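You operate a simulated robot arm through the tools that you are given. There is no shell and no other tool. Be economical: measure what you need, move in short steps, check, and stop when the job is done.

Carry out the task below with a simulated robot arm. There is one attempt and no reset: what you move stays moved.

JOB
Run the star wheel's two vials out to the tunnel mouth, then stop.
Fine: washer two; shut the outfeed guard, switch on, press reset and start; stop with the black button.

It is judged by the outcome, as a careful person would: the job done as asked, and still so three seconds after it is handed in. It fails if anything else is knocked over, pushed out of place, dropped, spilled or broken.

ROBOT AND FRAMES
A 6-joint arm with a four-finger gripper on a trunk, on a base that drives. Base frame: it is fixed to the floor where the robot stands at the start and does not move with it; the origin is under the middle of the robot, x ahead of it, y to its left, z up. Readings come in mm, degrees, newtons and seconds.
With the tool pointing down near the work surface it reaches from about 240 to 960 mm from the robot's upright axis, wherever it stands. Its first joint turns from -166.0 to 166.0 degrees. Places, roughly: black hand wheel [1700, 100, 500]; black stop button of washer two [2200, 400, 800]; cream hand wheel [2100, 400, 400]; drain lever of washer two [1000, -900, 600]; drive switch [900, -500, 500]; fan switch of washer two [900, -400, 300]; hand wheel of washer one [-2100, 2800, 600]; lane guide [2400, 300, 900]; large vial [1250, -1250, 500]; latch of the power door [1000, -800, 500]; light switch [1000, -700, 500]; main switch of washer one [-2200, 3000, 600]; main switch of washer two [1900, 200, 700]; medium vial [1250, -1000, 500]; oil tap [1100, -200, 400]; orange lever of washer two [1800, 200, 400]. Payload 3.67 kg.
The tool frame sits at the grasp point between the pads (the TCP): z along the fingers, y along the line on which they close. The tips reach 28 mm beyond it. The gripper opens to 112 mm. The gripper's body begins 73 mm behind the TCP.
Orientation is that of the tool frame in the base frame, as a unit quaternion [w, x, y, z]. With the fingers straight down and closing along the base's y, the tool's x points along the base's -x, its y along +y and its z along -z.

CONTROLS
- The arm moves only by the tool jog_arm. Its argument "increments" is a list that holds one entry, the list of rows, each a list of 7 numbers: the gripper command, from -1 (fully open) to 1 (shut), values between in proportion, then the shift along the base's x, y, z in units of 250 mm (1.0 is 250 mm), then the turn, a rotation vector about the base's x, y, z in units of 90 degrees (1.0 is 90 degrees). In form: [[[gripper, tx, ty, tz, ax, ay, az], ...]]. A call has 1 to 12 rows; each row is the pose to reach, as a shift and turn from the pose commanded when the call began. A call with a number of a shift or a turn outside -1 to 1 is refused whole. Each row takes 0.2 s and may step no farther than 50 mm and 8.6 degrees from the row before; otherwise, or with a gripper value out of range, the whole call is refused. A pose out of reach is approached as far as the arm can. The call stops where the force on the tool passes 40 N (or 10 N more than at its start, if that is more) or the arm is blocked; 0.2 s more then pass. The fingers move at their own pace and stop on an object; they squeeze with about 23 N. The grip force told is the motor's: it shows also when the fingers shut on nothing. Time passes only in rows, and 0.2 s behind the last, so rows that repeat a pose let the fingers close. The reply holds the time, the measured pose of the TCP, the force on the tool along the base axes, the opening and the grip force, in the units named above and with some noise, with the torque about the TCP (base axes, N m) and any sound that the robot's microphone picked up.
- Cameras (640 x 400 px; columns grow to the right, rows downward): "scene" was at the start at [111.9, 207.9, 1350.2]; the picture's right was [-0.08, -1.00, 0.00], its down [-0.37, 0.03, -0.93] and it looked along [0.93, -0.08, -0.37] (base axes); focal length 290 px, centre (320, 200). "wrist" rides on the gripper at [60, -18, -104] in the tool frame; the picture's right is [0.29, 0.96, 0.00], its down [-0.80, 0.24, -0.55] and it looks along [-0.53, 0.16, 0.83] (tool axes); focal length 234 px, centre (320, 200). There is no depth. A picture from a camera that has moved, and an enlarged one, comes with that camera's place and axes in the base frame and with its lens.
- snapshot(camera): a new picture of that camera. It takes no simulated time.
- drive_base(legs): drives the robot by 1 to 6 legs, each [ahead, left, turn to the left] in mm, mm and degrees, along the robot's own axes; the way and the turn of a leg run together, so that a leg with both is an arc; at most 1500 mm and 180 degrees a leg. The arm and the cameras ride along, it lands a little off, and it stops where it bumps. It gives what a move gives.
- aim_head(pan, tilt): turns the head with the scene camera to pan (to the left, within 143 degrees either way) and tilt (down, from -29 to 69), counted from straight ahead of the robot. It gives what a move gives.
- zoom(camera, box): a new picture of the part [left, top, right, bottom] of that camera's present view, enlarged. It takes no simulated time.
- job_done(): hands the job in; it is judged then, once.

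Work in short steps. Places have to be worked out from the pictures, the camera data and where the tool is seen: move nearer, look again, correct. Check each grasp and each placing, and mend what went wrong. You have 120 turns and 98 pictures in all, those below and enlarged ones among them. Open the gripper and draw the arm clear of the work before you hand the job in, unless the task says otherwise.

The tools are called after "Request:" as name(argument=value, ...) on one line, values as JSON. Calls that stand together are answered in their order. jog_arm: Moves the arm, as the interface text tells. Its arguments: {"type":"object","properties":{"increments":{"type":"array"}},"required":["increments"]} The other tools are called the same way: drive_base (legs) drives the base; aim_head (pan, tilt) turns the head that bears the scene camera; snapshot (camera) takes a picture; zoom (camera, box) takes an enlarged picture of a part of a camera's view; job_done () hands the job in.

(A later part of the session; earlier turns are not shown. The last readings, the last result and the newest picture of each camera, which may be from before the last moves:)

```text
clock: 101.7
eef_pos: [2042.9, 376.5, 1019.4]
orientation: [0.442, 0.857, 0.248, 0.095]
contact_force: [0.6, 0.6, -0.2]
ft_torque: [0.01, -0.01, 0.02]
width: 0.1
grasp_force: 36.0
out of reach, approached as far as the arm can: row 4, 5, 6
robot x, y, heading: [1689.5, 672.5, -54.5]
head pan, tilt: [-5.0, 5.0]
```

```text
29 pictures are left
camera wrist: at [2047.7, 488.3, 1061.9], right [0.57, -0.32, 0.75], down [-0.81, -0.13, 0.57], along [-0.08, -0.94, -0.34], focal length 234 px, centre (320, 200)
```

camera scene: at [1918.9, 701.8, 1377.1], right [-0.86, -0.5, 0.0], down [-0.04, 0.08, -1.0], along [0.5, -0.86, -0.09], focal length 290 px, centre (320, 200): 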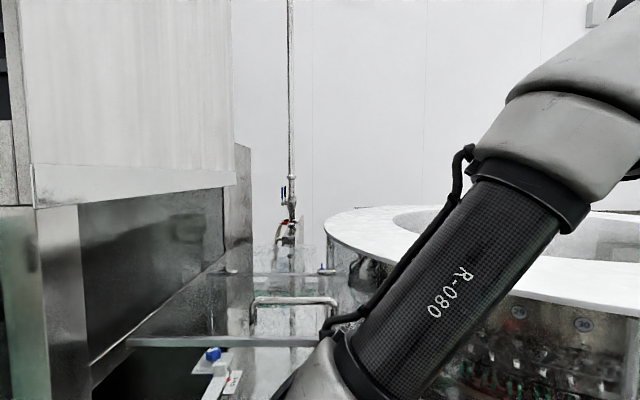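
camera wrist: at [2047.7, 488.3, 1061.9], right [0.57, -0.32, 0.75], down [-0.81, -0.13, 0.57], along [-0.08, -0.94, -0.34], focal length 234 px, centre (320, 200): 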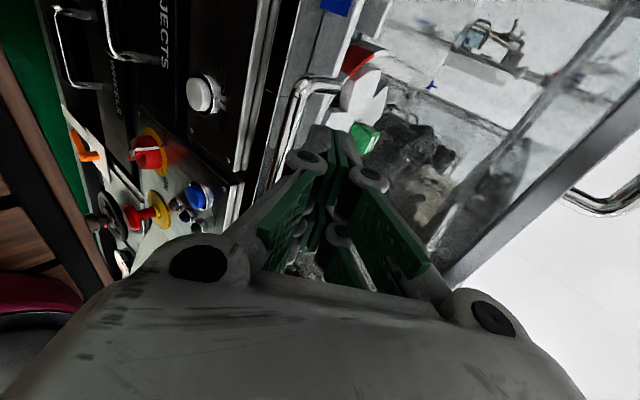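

The hood's top plate now computes as level (z≈1100 at the front corner), so it appears shut. I open the fingers away and look closely at its lower edge.

Request:
zoom(camera="wrist", box=[220, 0, 460, 200])

```text
2.00 times, centred on (340, 100) of wrist
camera zoom: at [2047.7, 488.3, 1061.9], right [0.57, -0.32, 0.75], down [-0.81, -0.13, 0.57], along [-0.08, -0.94, -0.34], focal length 468 px, centre (280, 400)
```

zoom: 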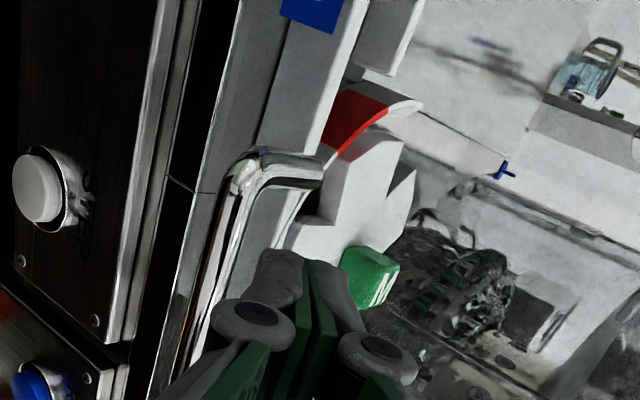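

Handle sits at the deck edge. I back the arm away to the right/back and take a head view.

Request:
jog_arm(increments=[[[0.5, -0.08, 0.14, 0.05, 0, 0, 0], [0.0, -0.16, 0.28, 0.1, 0, 0, 0], [0.0, -0.3, 0.34, 0.12, 0, 0, 0], [0, -0.46, 0.3, 0.12, 0, 0, 0], [0, -0.6, 0.22, 0.12, 0, 0, 0], [0, -0.6, 0.22, 0.12, 0, 0, 0]]])

Request:
aim_head(pan=0, tilt=35)

Request:
snapshot(camera="scene")

```text
clock: 103.1
eef_pos: [1905.3, 458.2, 1072.2]
orientation: [0.442, 0.856, 0.248, 0.096]
contact_force: [0.0, 0.3, -0.8]
ft_torque: [-0.02, 0.02, -0.03]
width: 55.9
grasp_force: 0.0
out of reach, approached as far as the arm can: row 4, 5, 6
robot x, y, heading: [1688.6, 672.1, -54.7]
head pan, tilt: [-5.0, 5.0]
```

```text
clock: 104.1
eef_pos: [1907.3, 457.7, 1071.2]
orientation: [0.442, 0.857, 0.248, 0.096]
contact_force: [-0.3, 0.3, -0.7]
ft_torque: [0.02, -0.01, 0.02]
width: 56.3
grasp_force: 0.1
robot x, y, heading: [1686.9, 674.1, -54.7]
head pan, tilt: [0.0, 35.0]
```

```text
27 pictures are left
camera scene: at [1923.6, 709.3, 1328.9], right [-0.82, -0.58, 0.0], down [-0.33, 0.47, -0.82], along [0.47, -0.67, -0.57], focal length 290 px, centre (320, 200)
```

scene: 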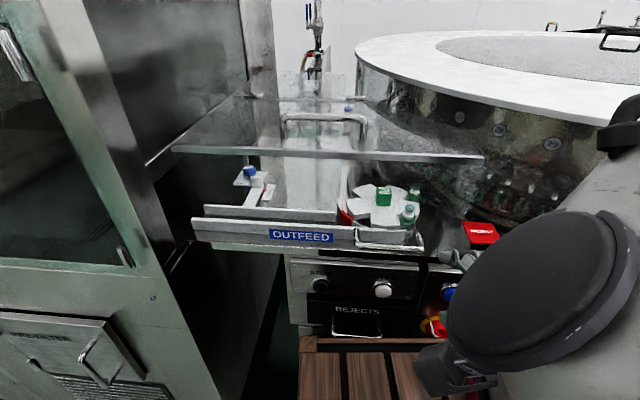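

Request:
zoom(camera="scene", box=[150, 80, 510, 305])

```text
1.78 times, centred on (330, 192) of scene
camera zoom: at [1923.6, 709.3, 1328.9], right [-0.82, -0.58, 0.0], down [-0.33, 0.47, -0.82], along [0.47, -0.67, -0.57], focal length 515 px, centre (302, 213)
```

zoom: 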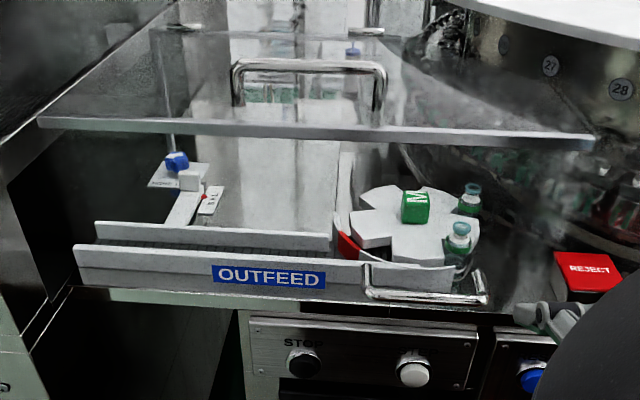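

The outfeed guard is shut. Now the main switch: computed RESET ≈(1928,218,809), START ≈(1812,163,813), knob ≈(1932,219,674). I look with the wrist camera at the knob's shape.

Request:
snapshot(camera="wrist")

```text
25 pictures are left
camera wrist: at [1911.1, 569.9, 1114.6], right [0.57, -0.32, 0.75], down [-0.82, -0.13, 0.56], along [-0.08, -0.94, -0.34], focal length 234 px, centre (320, 200)
```

wrist: 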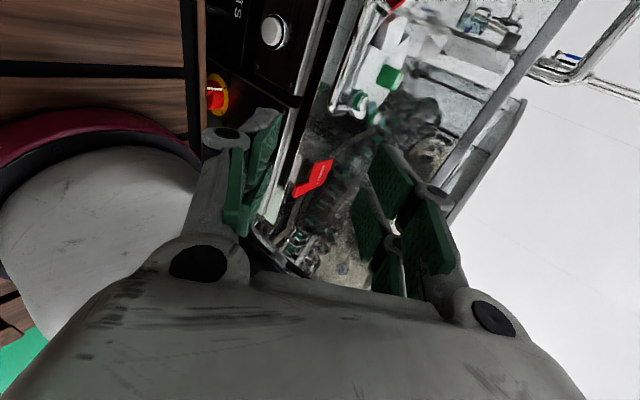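

I back the base off 170 mm, lift the arm aside, and zoom the head on the panel.

Request:
drive_base(legs=[[-170, -60, 0]])

Request:
zoom(camera="scene", box=[280, 180, 480, 340])

```text
clock: 105.6
eef_pos: [1757.9, 563.5, 1071.8]
orientation: [0.442, 0.857, 0.248, 0.096]
contact_force: [-0.8, 0.4, -0.5]
ft_torque: [0.02, -0.01, 0.02]
width: 56.0
grasp_force: 0.0
robot x, y, heading: [1537.6, 778.4, -54.8]
head pan, tilt: [0.0, 35.0]
```

```text
2.50 times, centred on (380, 260) of scene
camera zoom: at [1774.8, 814.7, 1328.9], right [-0.82, -0.58, 0.0], down [-0.33, 0.47, -0.82], along [0.47, -0.67, -0.57], focal length 725 px, centre (170, 50)
```

zoom: 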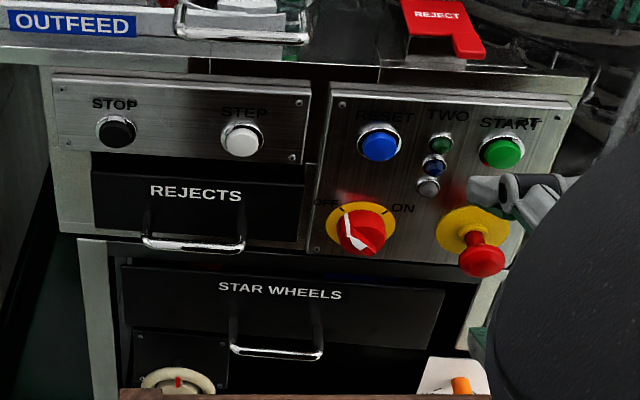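

Request:
zoom(camera="scene", box=[370, 200, 450, 265])

```text
6.15 times, centred on (410, 232) of scene
camera zoom: at [1774.8, 814.7, 1328.9], right [-0.82, -0.58, 0.0], down [-0.33, 0.47, -0.82], along [0.47, -0.67, -0.57], focal length 1784 px, centre (-234, 0)
```

zoom: 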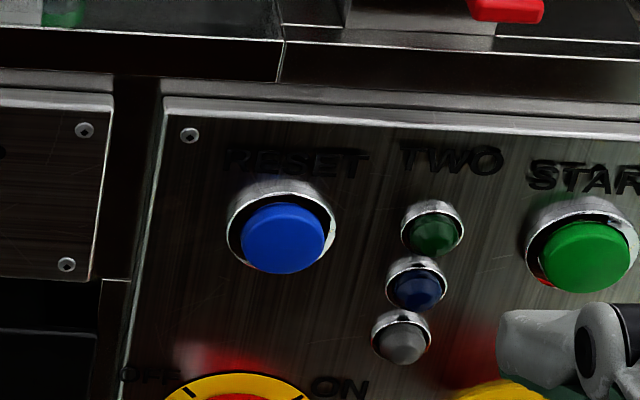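

Request:
zoom(camera="scene", box=[370, 235, 450, 300])

```text
6.15 times, centred on (410, 268) of scene
camera zoom: at [1774.8, 814.7, 1328.9], right [-0.82, -0.58, 0.0], down [-0.33, 0.47, -0.82], along [0.47, -0.67, -0.57], focal length 1784 px, centre (-234, -215)
```

zoom: 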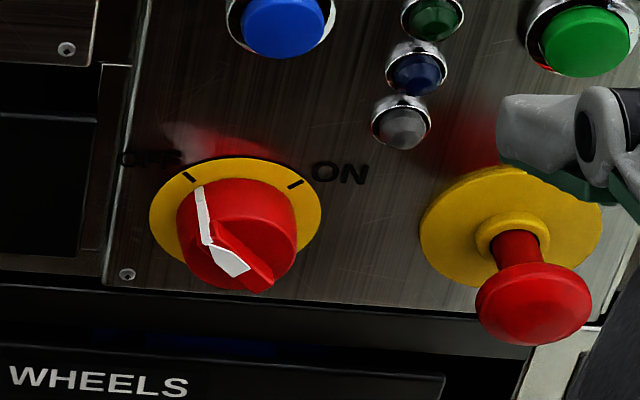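

The switch has a blade pointing at OFF (upper-left); it must turn ~90° clockwise to ON. I back off to ~830 mm from the panel so a horizontal tool is reachable.

Request:
drive_base(legs=[[-142, 85, 0], [0, 0, -6]])

```text
clock: 107.6
eef_pos: [1721.5, 704.0, 1072.0]
orientation: [0.446, 0.869, 0.202, 0.072]
contact_force: [0.9, -0.2, 0.1]
ft_torque: [0.02, 0.0, -0.01]
width: 55.8
grasp_force: 0.0
robot x, y, heading: [1527.6, 947.2, -60.8]
head pan, tilt: [0.0, 35.0]
```

I extend toward the panel at a safe distance while turning the tool horizontal with the closing axis across the switch blade.

Request:
jog_arm(increments=[[[0, 0.055, -0.117, -0.111, -0.014, -0.08, -0.0126], [0, 0.109, -0.234, -0.222, -0.028, -0.159, -0.025], [0, 0.164, -0.351, -0.333, -0.042, -0.239, -0.038], [0, 0.218, -0.468, -0.444, -0.057, -0.318, -0.05], [0, 0.273, -0.585, -0.555, -0.071, -0.398, -0.063], [0, 0.327, -0.702, -0.666, -0.085, -0.477, -0.076], [0, 0.382, -0.819, -0.777, -0.099, -0.557, -0.088], [0, 0.436, -0.936, -0.888, -0.113, -0.636, -0.101], [0, 0.436, -0.936, -0.888, -0.113, -0.636, -0.101]]])

```text
clock: 108.9
eef_pos: [1869.8, 608.4, 892.7]
orientation: [0.544, 0.768, -0.005, 0.339]
contact_force: [5.7, 9.9, 67.6]
ft_torque: [5.23, 2.97, -0.9]
width: 56.5
grasp_force: 0.1
out of reach, approached as far as the arm can: row 1, 2, 3, 4, 5, 6
robot x, y, heading: [1528.7, 942.7, -60.7]
head pan, tilt: [0.0, 35.0]
stopped in row 6: the force on the tool passed its limit at 370 N (the readings are from after the stop); the commanded pose is now the measured one
```

I bumped the robot's own wooden deck (no machine part is near). I lift off and look.

Request:
jog_arm(increments=[[[0, 0, 0, 0.1, 0, 0, 0], [0, 0, 0, 0.25, 0, 0, 0], [0, 0, 0, 0.45, 0, 0, 0], [0, 0, 0, 0.45, 0, 0, 0]]])

Request:
snapshot(camera="scene")

```text
clock: 109.9
eef_pos: [1894.8, 627.0, 1003.9]
orientation: [0.542, 0.77, -0.006, 0.336]
contact_force: [0.2, 0.1, -0.1]
ft_torque: [-0.01, 0.02, 0.01]
width: 55.9
grasp_force: 0.1
out of reach, approached as far as the arm can: row 1, 2, 3, 4
robot x, y, heading: [1523.7, 939.9, -60.7]
head pan, tilt: [0.0, 35.0]
```

```text
21 pictures are left
camera scene: at [1765.2, 953.7, 1328.8], right [-0.87, -0.49, 0.0], down [-0.28, 0.5, -0.82], along [0.4, -0.71, -0.57], focal length 290 px, centre (320, 200)
```

scene: 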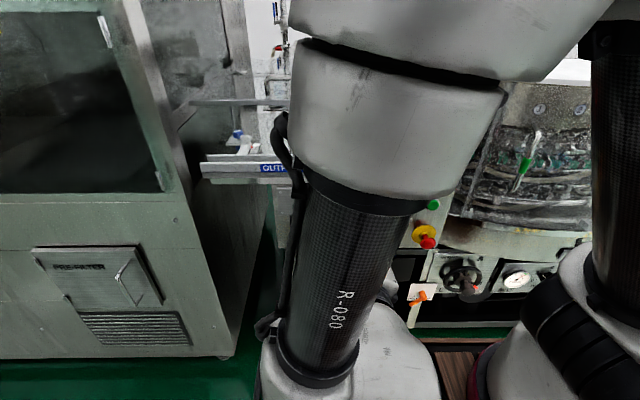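

The wrist body dips low here; I must extend outward first at z≈1000, then lower. Extending along the panel normal.

Request:
jog_arm(increments=[[[0, 0.02, -0.17, 0.0, 0, 0, 0], [0, 0.02, -0.34, 0.0, 0, 0, 0], [0, 0.0, -0.51, 0, 0, 0, 0], [0, -0.03, -0.68, 0, 0, 0, 0], [0, -0.06, -0.85, 0, 0, 0, 0], [0, -0.1, -1.0, 0, 0, 0, 0], [0, -0.1, -1.0, 0, 0, 0, 0]]])

```text
clock: 111.5
eef_pos: [1940.6, 357.4, 1006.7]
orientation: [0.542, 0.77, -0.006, 0.336]
contact_force: [0.0, -0.2, 0.0]
ft_torque: [0.02, 0.0, -0.04]
width: 56.2
grasp_force: 0.1
out of reach, approached as far as the arm can: row 1, 2, 3, 4, 5, 6, 7
robot x, y, heading: [1524.2, 939.3, -60.8]
head pan, tilt: [0.0, 35.0]
```

The tool can't go further right from here. I test lowering (backing 40 mm away from the panel).

Request:
jog_arm(increments=[[[0, -0.04, 0.1, -0.1, 0, 0, 0], [0, -0.08, 0.16, -0.28, 0, 0, 0], [0, -0.08, 0.16, -0.46, 0, 0, 0], [0, -0.08, 0.16, -0.64, 0, 0, 0], [0, -0.08, 0.16, -0.82, 0, 0, 0], [0, -0.08, 0.16, -0.82, 0, 0, 0]]])

```text
clock: 112.9
eef_pos: [1921.2, 397.4, 802.9]
orientation: [0.542, 0.77, -0.006, 0.337]
contact_force: [-0.1, -0.7, 0.3]
ft_torque: [-0.01, -0.01, 0.03]
width: 56.1
grasp_force: 0.2
out of reach, approached as far as the arm can: row 1, 2, 3
robot x, y, heading: [1525.1, 945.1, -60.4]
head pan, tilt: [0.0, 35.0]
```

Lowering works out here. I go on to a pre-grasp in front of the knob and look.

Request:
jog_arm(increments=[[[-0.4, -0.05, 0, -0.12, 0, 0, 0], [-0.4, -0.1, -0.05, -0.25, 0, 0, 0], [-0.4, -0.16, -0.12, -0.37, 0, 0, 0], [-0.4, -0.204, -0.2, -0.452, 0, 0, 0], [-0.4, -0.204, -0.2, -0.452, 0, 0, 0]]])

Request:
snapshot(camera="wrist")

```text
clock: 114.1
eef_pos: [1869.2, 346.0, 689.8]
orientation: [0.542, 0.77, -0.006, 0.336]
contact_force: [-0.3, -0.4, 0.3]
ft_torque: [0.0, 0.01, -0.02]
width: 78.6
grasp_force: 0.1
robot x, y, heading: [1525.9, 943.9, -60.6]
head pan, tilt: [0.0, 35.0]
```

```text
20 pictures are left
camera wrist: at [1868.2, 462.2, 724.2], right [-0.13, -0.29, 0.95], down [-0.99, 0.08, -0.12], along [-0.04, -0.95, -0.3], focal length 234 px, centre (320, 200)
```

wrist: 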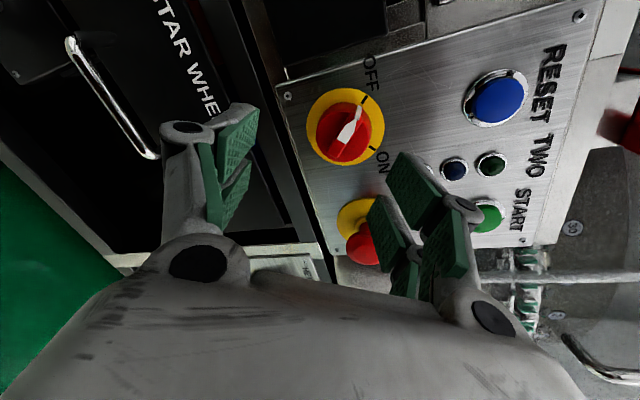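

Great view: knob ≈(1928,220,678). I correct the roll/pitch so the closing axis crosses the blade, and line up 100 mm in front of it.

Request:
jog_arm(increments=[[[-0.4, 0.02, -0.05, -0.02, -0.012, -0.065, -0.013], [-0.4, 0.04, -0.1, -0.048, -0.024, -0.13, -0.026], [-0.4, 0.04, -0.156, -0.048, -0.032, -0.182, -0.036], [-0.4, 0.04, -0.156, -0.048, -0.032, -0.182, -0.036]]])

Request:
snapshot(camera="wrist")

```text
clock: 115.1
eef_pos: [1880.9, 308.6, 676.9]
orientation: [0.564, 0.7, -0.096, 0.428]
contact_force: [0.6, -0.2, -0.6]
ft_torque: [-0.02, 0.0, 0.01]
width: 78.4
grasp_force: 0.0
robot x, y, heading: [1526.5, 942.0, -60.8]
head pan, tilt: [0.0, 35.0]
```

```text
19 pictures are left
camera wrist: at [1876.3, 424.7, 705.6], right [-0.41, -0.23, 0.88], down [-0.91, 0.12, -0.4], along [-0.02, -0.97, -0.26], focal length 234 px, centre (320, 200)
```

wrist: 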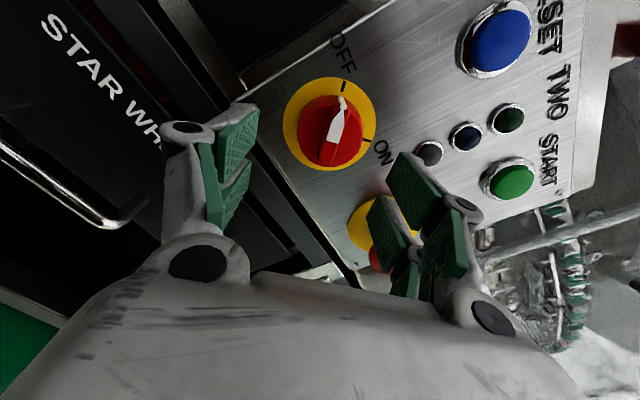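

Blade is now perpendicular to the closing axis. I shift ~10 mm along the closing axis, narrow to 44 mm and advance until light contact.

Request:
jog_arm(increments=[[[0.2, -0.012, -0.035, 0.028, 0, 0, 0], [0.2, 0.03, -0.12, 0.028, 0, 0, 0], [0.2, 0.06, -0.175, 0.028, 0, 0, 0], [0.2, 0.08, -0.21, 0.028, 0, 0, 0], [0.2, 0.08, -0.21, 0.028, 0, 0, 0]]])

Request:
snapshot(camera="wrist")

```text
clock: 116.0
eef_pos: [1895.1, 265.2, 684.0]
orientation: [0.562, 0.703, -0.093, 0.426]
contact_force: [-2.1, 16.8, 2.5]
ft_torque: [0.29, -0.06, 0.44]
width: 49.1
grasp_force: 3.0
robot x, y, heading: [1525.7, 938.3, -60.8]
head pan, tilt: [0.0, 35.0]
stopped in row 4: the force on the tool passed its limit at 50 N (the readings are from after the stop); the commanded pose is now the measured one
```

```text
18 pictures are left
camera wrist: at [1890.7, 381.7, 711.8], right [-0.41, -0.24, 0.88], down [-0.91, 0.12, -0.39], along [-0.01, -0.96, -0.27], focal length 234 px, centre (320, 200)
```

wrist: 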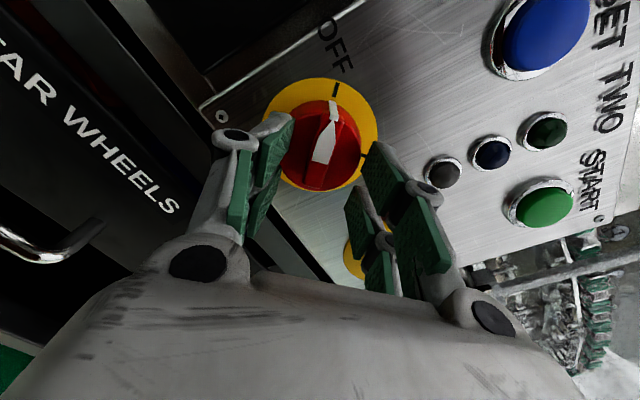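

Contact made, knob centred between the fingers. I back 3 mm and close.

Request:
jog_arm(increments=[[[0.2, -0.006, 0.01, 0, 0, 0, 0], [0.4, -0.006, 0.01, 0, 0, 0, 0], [0.7, -0.006, 0.01, 0, 0, 0, 0], [1, -0.006, 0.01, 0, 0, 0, 0], [1, -0.006, 0.01, 0, 0, 0, 0]]])

Request:
zoom(camera="wrist", box=[220, 50, 420, 250])

```text
clock: 117.3
eef_pos: [1895.6, 265.9, 681.7]
orientation: [0.559, 0.704, -0.093, 0.427]
contact_force: [6.5, -6.8, -10.0]
ft_torque: [0.22, 0.13, 0.03]
width: 11.9
grasp_force: 44.9
robot x, y, heading: [1522.5, 941.4, -60.6]
head pan, tilt: [0.0, 35.0]
stopped in row 5: the force on the tool passed its limit at 41 N (the readings are from after the stop); the commanded pose is now the measured one
```

```text
2.00 times, centred on (320, 150) of wrist
camera zoom: at [1890.6, 383.5, 710.2], right [-0.41, -0.24, 0.88], down [-0.91, 0.12, -0.39], along [-0.01, -0.96, -0.27], focal length 468 px, centre (320, 300)
```

zoom: 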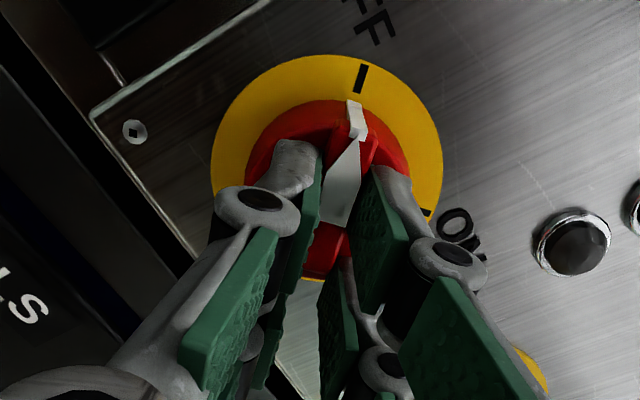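

The blade is gripped (12 mm). I rotate clockwise about the knob axis in steps.

Request:
jog_arm(increments=[[[1, 0, 0, 0, 0.044, -0.078, 0], [1, 0, 0, 0, 0.088, -0.157, 0], [1, 0, 0, 0, 0.132, -0.235, 0], [1, 0, 0, 0, 0.176, -0.314, 0], [1, 0, 0, 0, 0.22, -0.392, 0], [1, 0, 0, 0, 0.264, -0.47, 0]]])

```text
clock: 118.0
eef_pos: [1897.0, 268.4, 679.3]
orientation: [0.473, 0.678, -0.214, 0.521]
contact_force: [7.0, -7.6, -11.2]
ft_torque: [0.09, 0.15, 0.11]
width: 12.2
grasp_force: 45.2
robot x, y, heading: [1524.7, 939.8, -60.7]
head pan, tilt: [0.0, 35.0]
stopped in row 3: the force on the tool passed its limit at 43 N (the readings are from after the stop); the commanded pose is now the measured one
```

Rotated ~20°. I keep turning, easing 2 mm in the direction of the reaction.

Request:
jog_arm(increments=[[[1, 0.003, -0.006, -0.008, 0.03, -0.055, 0], [1, 0.003, -0.006, -0.01, 0.066, -0.118, 0], [1, 0.003, -0.006, -0.01, 0.1, -0.18, 0], [1, 0.003, -0.006, -0.01, 0.135, -0.24, 0], [1, 0.003, -0.006, -0.01, 0.17, -0.3, 0], [1, 0.003, -0.006, -0.01, 0.2, -0.36, 0], [1, 0.003, -0.006, -0.01, 0.24, -0.43, 0], [1, 0.003, -0.006, -0.01, 0.28, -0.5, 0]]])

```text
clock: 118.5
eef_pos: [1897.7, 267.2, 678.5]
orientation: [0.443, 0.666, -0.244, 0.548]
contact_force: [-7.9, 25.5, 16.8]
ft_torque: [-1.45, -0.9, 0.06]
width: 12.4
grasp_force: 44.8
out of reach, approached as far as the arm can: row 2
robot x, y, heading: [1528.5, 943.5, -60.7]
head pan, tilt: [0.0, 35.0]
stopped in row 2: the force on the tool passed its limit at 138 N (the readings are from after the stop); the commanded pose is now the measured one
```

A 138 N spike: something else touched. I look before continuing.

Request:
snapshot(camera="scene")

Request:
snapshot(camera="wrist")

```text
16 pictures are left
camera scene: at [1764.9, 956.3, 1328.9], right [-0.87, -0.49, 0.0], down [-0.28, 0.5, -0.82], along [0.4, -0.71, -0.57], focal length 290 px, centre (320, 200)
```

scene: 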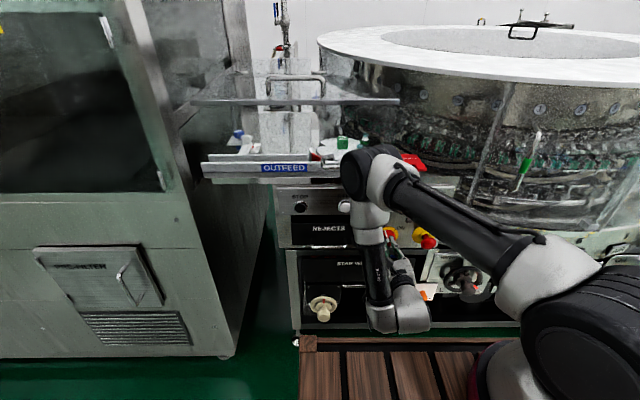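

```text
15 pictures are left
camera wrist: at [1874.4, 374.5, 729.1], right [-0.7, -0.42, 0.58], down [-0.7, 0.23, -0.67], along [0.15, -0.88, -0.46], focal length 234 px, centre (320, 200)
```

wrist: 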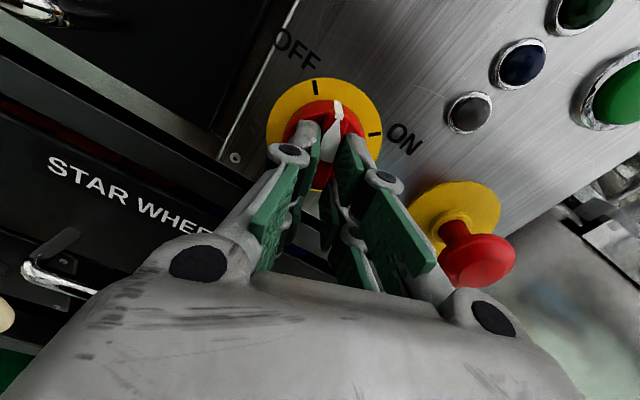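

The arm hit its reach limit mid-turn (knob ~40% turned). I release, back off 90 mm and shift the base 130 mm to the right for better reach.

Request:
jog_arm(increments=[[[0.3, 0, 0, 0, 0, 0, 0], [0, 0, 0, 0, 0, 0, 0], [-0.1, -0.05, 0.1, 0, 0, 0, 0], [-0.1, -0.12, 0.2, 0.0, 0, 0, 0], [-0.1, -0.18, 0.31, 0.0, 0, 0, 0], [-0.1, -0.18, 0.31, 0.0, 0, 0, 0]]])

Request:
drive_base(legs=[[0, -130, 0]])

```text
clock: 119.9
eef_pos: [1876.5, 273.2, 673.6]
orientation: [0.442, 0.669, -0.242, 0.547]
contact_force: [-0.2, 0.0, 0.0]
ft_torque: [-0.01, 0.01, 0.01]
width: 61.5
grasp_force: 0.0
out of reach, approached as far as the arm can: row 3, 4, 5, 6
robot x, y, heading: [1521.8, 943.0, -60.7]
head pan, tilt: [0.0, 35.0]
```

```text
clock: 121.0
eef_pos: [1831.0, 245.0, 675.5]
orientation: [0.439, 0.667, -0.237, 0.553]
contact_force: [4.0, 3.8, -3.2]
ft_torque: [0.03, 0.0, 0.03]
width: 63.6
grasp_force: 0.1
robot x, y, heading: [1472.9, 912.6, -60.8]
head pan, tilt: [0.0, 35.0]
stopped in leg 1: the force on the tool passed its limit at 53 N (the readings are from after the stop); the commanded pose is now the measured one
```

The arm hadn't backed off and bumped sideways near the E-stop. I back the base straight away and look.

Request:
drive_base(legs=[[-130, 0, 0]])

Request:
snapshot(camera="wrist")

```text
clock: 122.0
eef_pos: [1823.6, 280.2, 677.9]
orientation: [0.437, 0.668, -0.233, 0.556]
contact_force: [0.2, 0.5, 0.3]
ft_torque: [0.0, -0.04, 0.01]
width: 61.6
grasp_force: 0.1
robot x, y, heading: [1459.0, 950.1, -60.2]
head pan, tilt: [0.0, 35.0]
stopped in leg 1: the robot was blocked; the commanded pose is now the measured one
```

```text
14 pictures are left
camera wrist: at [1797.6, 387.8, 726.1], right [-0.69, -0.44, 0.58], down [-0.71, 0.21, -0.68], along [0.17, -0.88, -0.45], focal length 234 px, centre (320, 200)
```

wrist: 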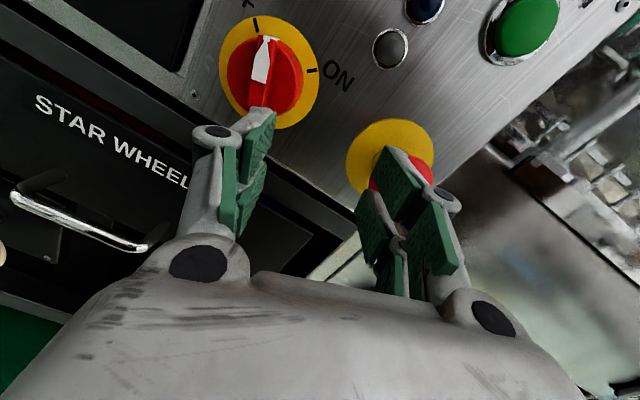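

The knob is ~30° past OFF and the E-stop looks intact. I shift left/back to line up with the knob again (same roll matches the blade).

Request:
jog_arm(increments=[[[-0.1, 0.08, 0.05, 0, 0, 0, 0], [-0.1, 0.15, 0.08, 0, 0, 0, 0], [-0.1, 0.22, 0.108, 0.01, 0, 0, 0], [-0.1, 0.22, 0.108, 0.01, 0, 0, 0]]])

Request:
snapshot(camera="wrist")

```text
clock: 123.0
eef_pos: [1881.0, 304.3, 677.5]
orientation: [0.439, 0.669, -0.23, 0.554]
contact_force: [0.7, 0.7, -0.3]
ft_torque: [-0.01, 0.03, 0.02]
width: 61.6
grasp_force: 0.0
out of reach, approached as far as the arm can: row 1, 2, 3, 4
robot x, y, heading: [1455.9, 948.8, -59.8]
head pan, tilt: [0.0, 35.0]
```

```text
13 pictures are left
camera wrist: at [1854.7, 411.9, 728.4], right [-0.68, -0.44, 0.59], down [-0.71, 0.2, -0.67], along [0.17, -0.88, -0.45], focal length 234 px, centre (320, 200)
```

wrist: 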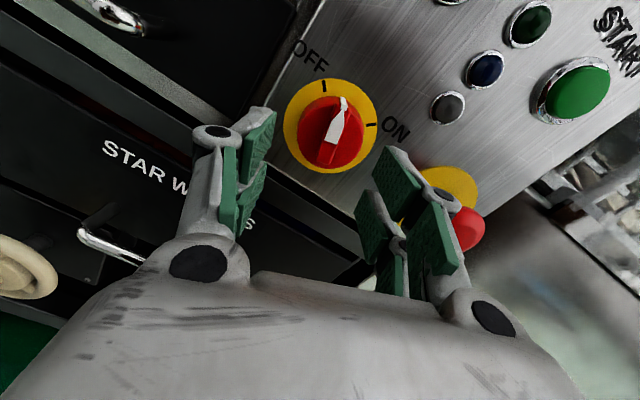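

Knob is lined up, but the wrist roll may be at its joint limit. I roll the tool back 180° (same closing axis), which leaves room for the remaining turn.

Request:
jog_arm(increments=[[[-0.1, 0, 0, 0, -0.049, 0.077, 0], [-0.1, 0, 0, 0, -0.098, 0.153, 0], [-0.1, 0, 0, 0, -0.147, 0.23, 0], [-0.1, 0, 0, 0, -0.196, 0.307, 0], [-0.1, 0, 0, 0, -0.245, 0.383, 0], [-0.1, 0, 0, 0, -0.294, 0.46, 0], [-0.1, 0, 0, 0, -0.343, 0.537, 0], [-0.1, 0, 0, 0, -0.392, 0.613, 0], [-0.1, 0, 0, 0, -0.441, 0.69, 0], [-0.1, 0, 0, 0, -0.49, 0.766, 0], [-0.1, 0, 0, 0, -0.539, 0.843, 0], [-0.1, 0, 0, 0, -0.539, 0.843, 0]]])

Request:
jog_arm(increments=[[[-0.1, 0, 0, 0, -0.049, 0.077, 0], [-0.1, 0, 0, 0, -0.098, 0.153, 0], [-0.1, 0, 0, 0, -0.147, 0.23, 0], [-0.1, 0, 0, 0, -0.196, 0.307, 0], [-0.1, 0, 0, 0, -0.245, 0.383, 0], [-0.1, 0, 0, 0, -0.294, 0.46, 0], [-0.1, 0, 0, 0, -0.343, 0.537, 0], [-0.1, 0, 0, 0, -0.392, 0.613, 0], [-0.1, 0, 0, 0, -0.441, 0.69, 0], [-0.1, 0, 0, 0, -0.49, 0.766, 0], [-0.1, 0, 0, 0, -0.539, 0.843, 0], [-0.1, 0, 0, 0, -0.539, 0.843, 0]]])

```text
clock: 125.6
eef_pos: [1881.6, 305.5, 679.6]
orientation: [0.702, 0.637, 0.306, 0.084]
contact_force: [0.9, 0.1, 0.6]
ft_torque: [0.01, -0.01, -0.03]
width: 61.4
grasp_force: 0.1
robot x, y, heading: [1458.9, 943.2, -59.9]
head pan, tilt: [0.0, 35.0]
```

```text
clock: 128.2
eef_pos: [1881.5, 305.9, 679.2]
orientation: [0.556, 0.231, 0.668, -0.437]
contact_force: [0.5, -0.7, 0.7]
ft_torque: [-0.02, -0.01, 0.0]
width: 61.7
grasp_force: 0.0
robot x, y, heading: [1457.8, 945.0, -59.9]
head pan, tilt: [0.0, 35.0]
```

No reach trouble now. I advance to the knob and close on the blade.

Request:
jog_arm(increments=[[[0.2, 0.01, -0.04, 0.0, 0, 0, 0], [0.2, 0.03, -0.09, 0.005, 0, 0, 0], [0.2, 0.048, -0.13, 0.008, 0, 0, 0], [0.2, 0.058, -0.15, 0.008, 0, 0, 0], [0.5, 0.058, -0.15, 0.008, 0, 0, 0], [0.8, 0.058, -0.15, 0.008, 0, 0, 0], [1, 0.058, -0.15, 0.008, 0, 0, 0]]])

Request:
snapshot(camera="wrist")

```text
clock: 129.8
eef_pos: [1897.4, 268.5, 680.4]
orientation: [0.557, 0.231, 0.669, -0.435]
contact_force: [13.4, 4.3, -9.9]
ft_torque: [0.13, 0.19, 0.1]
width: 12.2
grasp_force: 45.2
robot x, y, heading: [1459.8, 946.9, -59.7]
head pan, tilt: [0.0, 35.0]
```

```text
12 pictures are left
camera wrist: at [1808.8, 335.1, 628.2], right [0.68, 0.44, -0.58], down [0.11, 0.73, 0.68], along [0.72, -0.52, 0.45], focal length 234 px, centre (320, 200)
```

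wrist: 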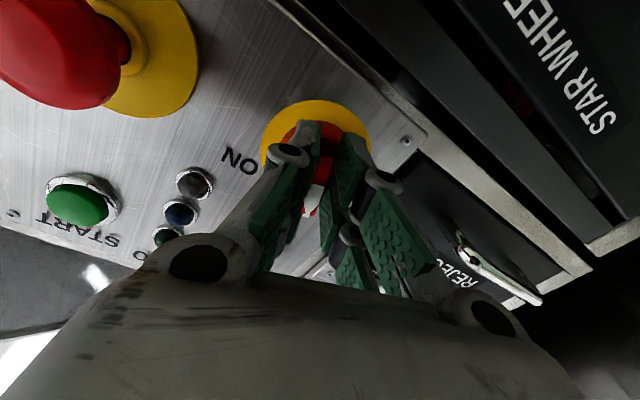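

Blade gripped again. I turn clockwise toward ON in small steps.

Request:
jog_arm(increments=[[[1, 0, 0, 0, 0.035, -0.055, 0], [1, 0, 0, 0, 0.07, -0.11, 0], [1, 0, 0, 0, 0.105, -0.165, 0], [1, 0, 0, 0, 0.14, -0.22, 0], [1, 0, 0, 0, 0.175, -0.275, 0], [1, 0, 0, 0, 0.21, -0.33, 0], [1, 0, 0, 0, 0.245, -0.385, 0], [1, 0, 0, 0, 0.28, -0.44, 0], [1, 0, 0, 0, 0.315, -0.495, 0], [1, 0, 0, 0, 0.35, -0.55, 0]]])

```text
clock: 130.5
eef_pos: [1898.5, 268.6, 680.0]
orientation: [0.607, 0.31, 0.636, -0.363]
contact_force: [7.0, -2.8, -7.3]
ft_torque: [0.09, 0.07, -0.22]
width: 12.3
grasp_force: 44.8
robot x, y, heading: [1459.2, 945.0, -60.2]
head pan, tilt: [0.0, 35.0]
stopped in row 3: the force on the tool passed its limit at 41 N (the readings are from after the stop); the commanded pose is now the measured one
```

Advancing in bursts; I repeat with finer steps.

Request:
jog_arm(increments=[[[1, 0.002, 0, -0.004, 0.02, -0.031, 0], [1, 0.004, 0, -0.006, 0.04, -0.062, 0], [1, 0.004, 0, -0.006, 0.06, -0.094, 0], [1, 0.004, 0, -0.006, 0.08, -0.125, 0], [1, 0.004, 0, -0.006, 0.1, -0.156, 0], [1, 0.004, 0, -0.006, 0.12, -0.188, 0], [1, 0.004, 0, -0.006, 0.14, -0.219, 0], [1, 0.004, 0, -0.006, 0.16, -0.25, 0], [1, 0.004, 0, -0.006, 0.18, -0.281, 0], [1, 0.004, 0, -0.006, 0.2, -0.312, 0], [1, 0.004, 0, -0.006, 0.22, -0.344, 0], [1, 0.004, 0, -0.006, 0.24, -0.375, 0]]])

```text
clock: 132.5
eef_pos: [1900.4, 269.8, 680.3]
orientation: [0.68, 0.456, 0.537, -0.202]
contact_force: [0.1, 12.0, 5.3]
ft_torque: [-0.31, -0.1, -0.32]
width: 12.1
grasp_force: 44.5
robot x, y, heading: [1458.2, 945.7, -60.1]
head pan, tilt: [0.0, 35.0]
stopped in row 9: the force on the tool passed its limit at 41 N (the readings are from after the stop); the commanded pose is now the measured one
```

Request:
jog_arm(increments=[[[1, 0, 0.002, 0.002, 0.02, -0.031, 0], [1, 0, 0.004, 0.004, 0.04, -0.062, 0], [1, 0, 0.004, 0.004, 0.06, -0.094, 0], [1, 0, 0.004, 0.004, 0.08, -0.125, 0], [1, 0, 0.004, 0.004, 0.1, -0.156, 0], [1, 0, 0.004, 0.004, 0.12, -0.188, 0], [1, 0, 0.004, 0.004, 0.14, -0.219, 0], [1, 0, 0.004, 0.004, 0.16, -0.25, 0]]])

Request:
zoom(camera="wrist", box=[160, 0, 480, 200])

```text
clock: 134.3
eef_pos: [1902.9, 273.0, 681.5]
orientation: [0.71, 0.566, 0.416, -0.039]
contact_force: [27.3, 16.7, 17.0]
ft_torque: [-1.53, 1.59, 0.41]
width: 15.1
grasp_force: 44.7
robot x, y, heading: [1459.0, 945.5, -59.9]
head pan, tilt: [0.0, 35.0]
```

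```text
2.00 times, centred on (320, 100) of wrist
camera zoom: at [1873.8, 376.9, 627.2], right [0.69, 0.46, 0.56], down [-0.69, 0.22, 0.69], along [0.19, -0.86, 0.47], focal length 468 px, centre (320, 400)
```

zoom: 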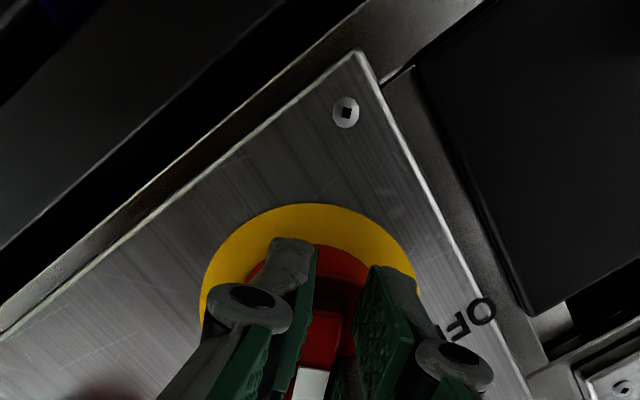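

About 97° total and torque rose to a stop: ON should be reached. I open, back off, and look at the panel.

Request:
jog_arm(increments=[[[0.5, 0, 0, 0, 0, 0, 0], [0.1, 0, 0, 0, 0, 0, 0], [0.1, -0.06, 0.1, 0, 0, 0, 0], [0.1, -0.12, 0.2, 0, 0, 0, 0], [0.1, -0.17, 0.29, 0, 0, 0, 0], [0.1, -0.17, 0.29, 0, 0, 0, 0]]])

Request:
zoom(camera="scene", box=[320, 190, 480, 290])

```text
clock: 135.7
eef_pos: [1858.1, 344.2, 681.6]
orientation: [0.71, 0.568, 0.415, -0.04]
contact_force: [0.7, 0.4, 0.9]
ft_torque: [-0.02, 0.01, 0.01]
width: 50.2
grasp_force: 0.1
robot x, y, heading: [1460.3, 943.2, -59.9]
head pan, tilt: [0.0, 35.0]
```

```text
4.00 times, centred on (400, 240) of scene
camera zoom: at [1699.3, 961.2, 1328.8], right [-0.87, -0.5, 0.0], down [-0.29, 0.5, -0.82], along [0.41, -0.71, -0.57], focal length 1160 px, centre (0, 40)
```

zoom: 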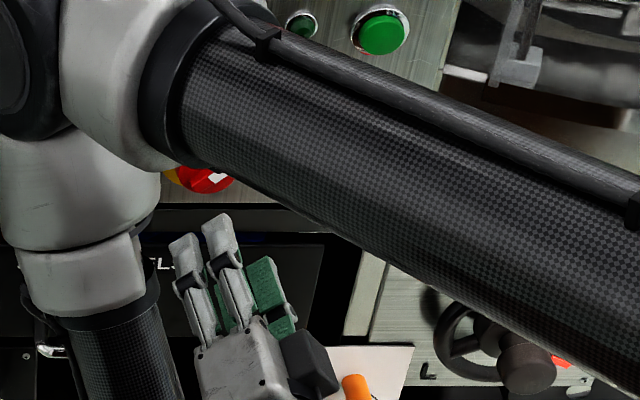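

I raise to in front of RESET with closed fingers and check with the wrist camera (knob should be visible too).

Request:
jog_arm(increments=[[[1, 0, 0, 0.12, 0, 0, 0], [1, 0.02, -0.03, 0.28, 0, 0, 0], [1, 0.05, -0.08, 0.44, 0, 0, 0], [1, 0.084, -0.14, 0.51, 0, 0, 0], [1, 0.084, -0.14, 0.51, 0, 0, 0]]])

Request:
snapshot(camera="wrist")

```text
clock: 136.9
eef_pos: [1878.8, 307.2, 808.7]
orientation: [0.71, 0.568, 0.415, -0.04]
contact_force: [-0.7, 0.4, 0.0]
ft_torque: [-0.01, -0.04, 0.02]
width: 0.1
grasp_force: 23.1
robot x, y, heading: [1459.8, 951.4, -60.0]
head pan, tilt: [0.0, 35.0]
```

```text
9 pictures are left
camera wrist: at [1850.7, 412.6, 754.0], right [0.69, 0.46, 0.56], down [-0.69, 0.22, 0.69], along [0.19, -0.86, 0.47], focal length 234 px, centre (320, 200)
```

wrist: 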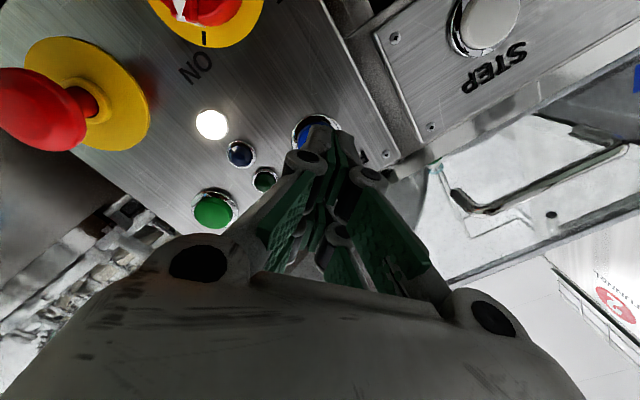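

The white power lamp is lit: the drive is on and the E-stop is out. I press RESET.

Request:
jog_arm(increments=[[[1, 0.05, -0.1, -0.01, 0, 0, 0], [1, 0.1, -0.2, -0.016, 0, 0, 0], [1, 0.125, -0.255, -0.016, 0, 0, 0], [1, 0.14, -0.28, -0.016, 0, 0, 0], [1, 0.152, -0.3, -0.016, 0, 0, 0], [1, 0.162, -0.318, -0.016, 0, 0, 0]]])

```text
clock: 137.8
eef_pos: [1906.8, 250.2, 802.9]
orientation: [0.706, 0.569, 0.42, -0.043]
contact_force: [-14.3, 27.8, 10.1]
ft_torque: [-0.74, -0.09, -0.34]
width: 6.0
grasp_force: 36.3
robot x, y, heading: [1458.1, 945.3, -59.7]
head pan, tilt: [0.0, 35.0]
heard: click
stopped in row 4: the force on the tool passed its limit at 228 N (the readings are from after the stop); the commanded pose is now the measured one
```

A click was heard. I retract and move in front of START, then check the lamps.

Request:
jog_arm(increments=[[[1, -0.05, 0.09, 0, 0, 0, 0], [1, -0.12, 0.2, 0.01, 0, 0, 0], [1, -0.28, 0.15, 0.025, 0, 0, 0], [1, -0.44, 0.07, 0.04, 0, 0, 0], [1, -0.59, -0.02, 0.04, 0, 0, 0], [1, -0.59, -0.02, 0.04, 0, 0, 0]]])

Request:
snapshot(camera="wrist")

```text
clock: 139.2
eef_pos: [1773.3, 229.8, 818.0]
orientation: [0.704, 0.57, 0.422, -0.04]
contact_force: [-0.7, 0.0, -0.3]
ft_torque: [-0.01, 0.02, -0.01]
width: 0.0
grasp_force: 35.7
out of reach, approached as far as the arm can: row 4, 5, 6
robot x, y, heading: [1462.5, 945.6, -60.2]
head pan, tilt: [0.0, 35.0]
```

```text
8 pictures are left
camera wrist: at [1743.4, 335.4, 764.3], right [0.7, 0.45, 0.55], down [-0.68, 0.21, 0.7], along [0.2, -0.87, 0.46], focal length 234 px, centre (320, 200)
```

wrist: 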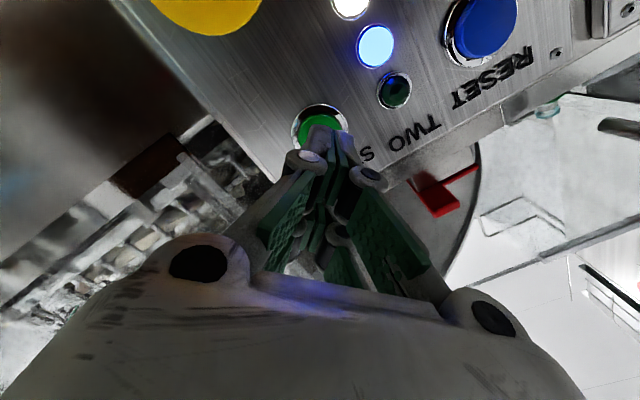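

The blue lamp is lit — reset took. Now I press START gently.

Request:
jog_arm(increments=[[[1, 0.05, -0.07, -0.02, 0, 0, 0], [1, 0.085, -0.11, -0.036, 0, 0, 0], [1, 0.105, -0.135, -0.036, 0, 0, 0], [1, 0.12, -0.158, -0.036, 0, 0, 0], [1, 0.132, -0.178, -0.036, 0, 0, 0], [1, 0.142, -0.195, -0.036, 0, 0, 0]]])

Request:
zoom(camera="scene", box=[170, 80, 490, 280])

```text
clock: 140.4
eef_pos: [1801.5, 190.2, 806.9]
orientation: [0.703, 0.57, 0.422, -0.042]
contact_force: [-16.5, 34.0, 6.8]
ft_torque: [-0.48, -0.02, -0.27]
width: 6.1
grasp_force: 35.7
robot x, y, heading: [1455.5, 948.1, -60.1]
head pan, tilt: [0.0, 35.0]
heard: click
stopped in row 6: the force on the tool passed its limit at 45 N (the readings are from after the stop); the commanded pose is now the measured one
```

```text
2.00 times, centred on (330, 180) of scene
camera zoom: at [1698.2, 963.0, 1329.0], right [-0.87, -0.5, 0.0], down [-0.29, 0.5, -0.82], along [0.41, -0.71, -0.57], focal length 580 px, centre (300, 240)
```

zoom: 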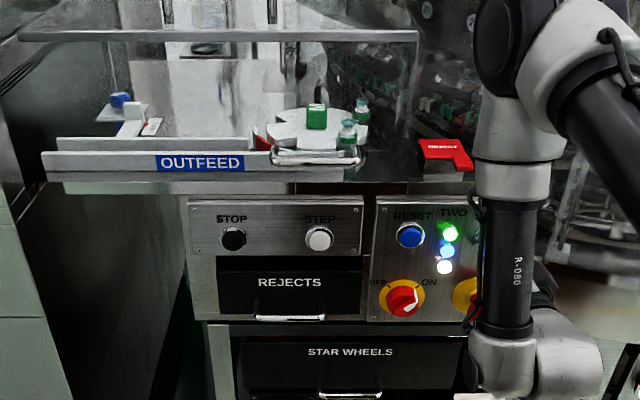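

The green lamp is on: running. I retract and head left toward STOP.

Request:
jog_arm(increments=[[[1, -0.08, 0.16, 0, 0, 0, 0], [1, -0.02, 0.34, 0, 0, 0, 0], [1, 0.13, 0.46, 0, 0, 0, 0], [1, 0.29, 0.56, 0, 0, 0, 0], [1, 0.45, 0.66, 0, 0, 0, 0], [1, 0.61, 0.76, 0, 0, 0, 0], [1, 0.77, 0.86, 0, 0, 0, 0], [1, 0.92, 0.96, 0, 0, 0, 0]]])

Request:
zoom(camera="scene", box=[170, 80, 490, 280])

```text
clock: 142.2
eef_pos: [2033.5, 427.6, 806.6]
orientation: [0.704, 0.571, 0.42, -0.042]
contact_force: [1.0, 0.3, -0.2]
ft_torque: [-0.02, -0.01, -0.01]
width: 0.2
grasp_force: 35.7
out of reach, approached as far as the arm can: row 2
robot x, y, heading: [1456.0, 946.5, -59.6]
head pan, tilt: [0.0, 35.0]
```

```text
2.00 times, centred on (330, 180) of scene
camera zoom: at [1699.1, 960.9, 1328.8], right [-0.87, -0.5, 0.0], down [-0.29, 0.5, -0.82], along [0.41, -0.71, -0.57], focal length 580 px, centre (300, 240)
```

zoom: 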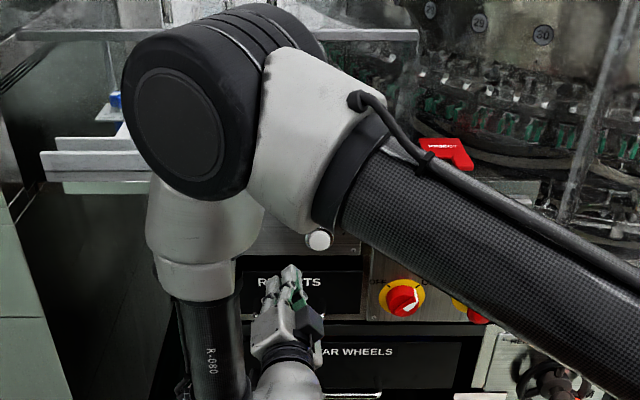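

No vial at the lane's left end yet. I move to just in front of STOP.

Request:
jog_arm(increments=[[[1, 0.16, 0.05, 0, 0, 0, 0], [1, 0.33, 0.08, -0.006, 0, 0, 0], [1, 0.35, 0.03, -0.006, 0, 0, 0]]])

Request:
snapshot(camera="wrist")

Request:
zoom(camera="scene", box=[150, 80, 470, 280])

```text
clock: 143.0
eef_pos: [2122.2, 434.1, 804.7]
orientation: [0.704, 0.57, 0.422, -0.042]
contact_force: [0.0, 0.0, 0.7]
ft_torque: [-0.02, -0.03, 0.0]
width: 0.0
grasp_force: 36.0
robot x, y, heading: [1457.0, 945.5, -60.1]
head pan, tilt: [0.0, 35.0]
```

```text
5 pictures are left
camera wrist: at [2093.2, 540.3, 752.0], right [0.7, 0.45, 0.55], down [-0.68, 0.21, 0.7], along [0.2, -0.87, 0.46], focal length 234 px, centre (320, 200)
```

wrist: 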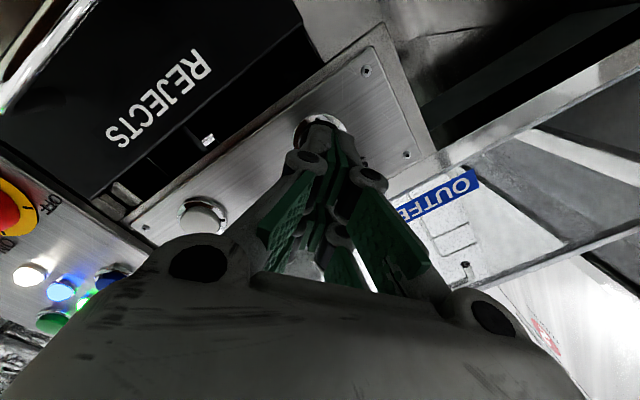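

```text
2.00 times, centred on (310, 180) of scene
camera zoom: at [1699.3, 961.2, 1328.8], right [-0.87, -0.5, 0.0], down [-0.29, 0.5, -0.82], along [0.41, -0.71, -0.57], focal length 580 px, centre (340, 240)
```

zoom: 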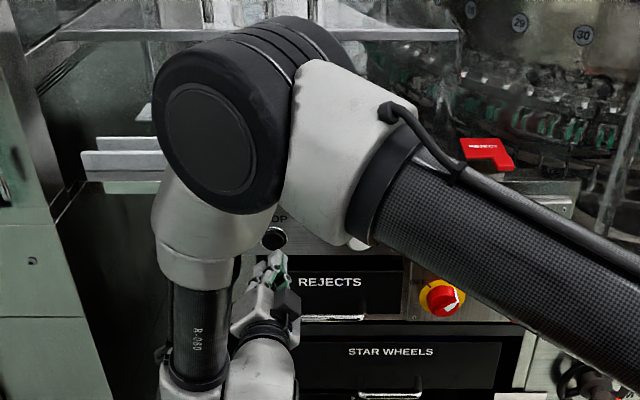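

STOP is right ahead of the fingertips; the lane's left end (tunnel mouth) is visible and still empty. I wait in place, then look.

Request:
jog_arm(increments=[[[1, 0, 0, 0, 0, 0, 0], [1, 0, 0, 0, 0, 0, 0], [1, 0, 0, 0, 0, 0, 0], [1, 0, 0, 0, 0, 0, 0], [1, 0, 0, 0, 0, 0, 0], [1, 0, 0, 0, 0, 0, 0], [1, 0, 0, 0, 0, 0, 0], [1, 0, 0, 0, 0, 0, 0]]])

Request:
zoom(camera="scene", box=[150, 80, 310, 180])

```text
clock: 144.8
eef_pos: [2121.6, 435.3, 806.0]
orientation: [0.705, 0.569, 0.421, -0.041]
contact_force: [0.7, 0.4, 0.0]
ft_torque: [-0.03, 0.0, 0.0]
width: 0.0
grasp_force: 35.4
robot x, y, heading: [1461.9, 943.9, -60.1]
head pan, tilt: [0.0, 35.0]
```

```text
4.00 times, centred on (230, 130) of scene
camera zoom: at [1699.2, 961.2, 1328.8], right [-0.87, -0.5, 0.0], down [-0.29, 0.5, -0.82], along [0.41, -0.71, -0.57], focal length 1160 px, centre (680, 480)
```

zoom: 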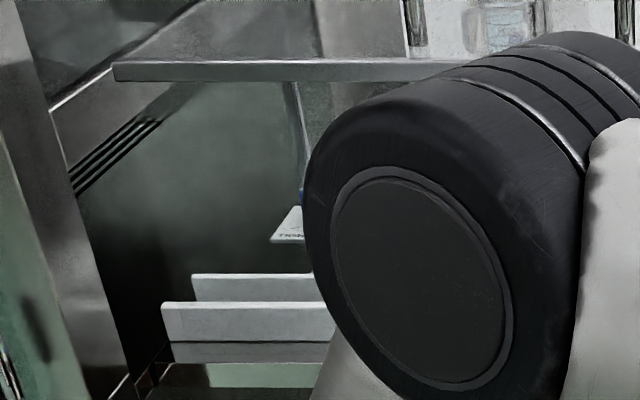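

Not there yet. I wait another 1.4 s and look again.

Request:
jog_arm(increments=[[[1, 0, 0, 0, 0, 0, 0], [1, 0, 0, 0, 0, 0, 0], [1, 0, 0, 0, 0, 0, 0], [1, 0, 0, 0, 0, 0, 0], [1, 0, 0, 0, 0, 0, 0], [1, 0, 0, 0, 0, 0, 0], [1, 0, 0, 0, 0, 0, 0]]])

Request:
zoom(camera="scene", box=[150, 60, 470, 260])

```text
clock: 146.4
eef_pos: [2121.9, 434.8, 805.2]
orientation: [0.704, 0.57, 0.421, -0.042]
contact_force: [0.4, -0.6, 0.5]
ft_torque: [0.0, -0.01, -0.01]
width: 0.3
grasp_force: 35.6
robot x, y, heading: [1460.1, 950.6, -60.0]
head pan, tilt: [0.0, 35.0]
```

```text
2.00 times, centred on (310, 160) of scene
camera zoom: at [1699.2, 961.2, 1328.8], right [-0.87, -0.5, 0.0], down [-0.29, 0.5, -0.82], along [0.41, -0.71, -0.57], focal length 580 px, centre (340, 280)
```

zoom: 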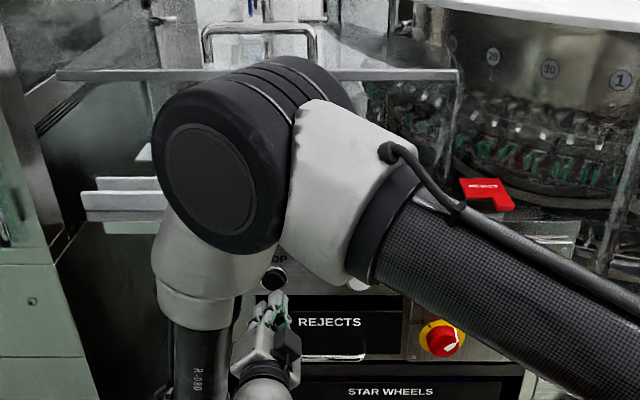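

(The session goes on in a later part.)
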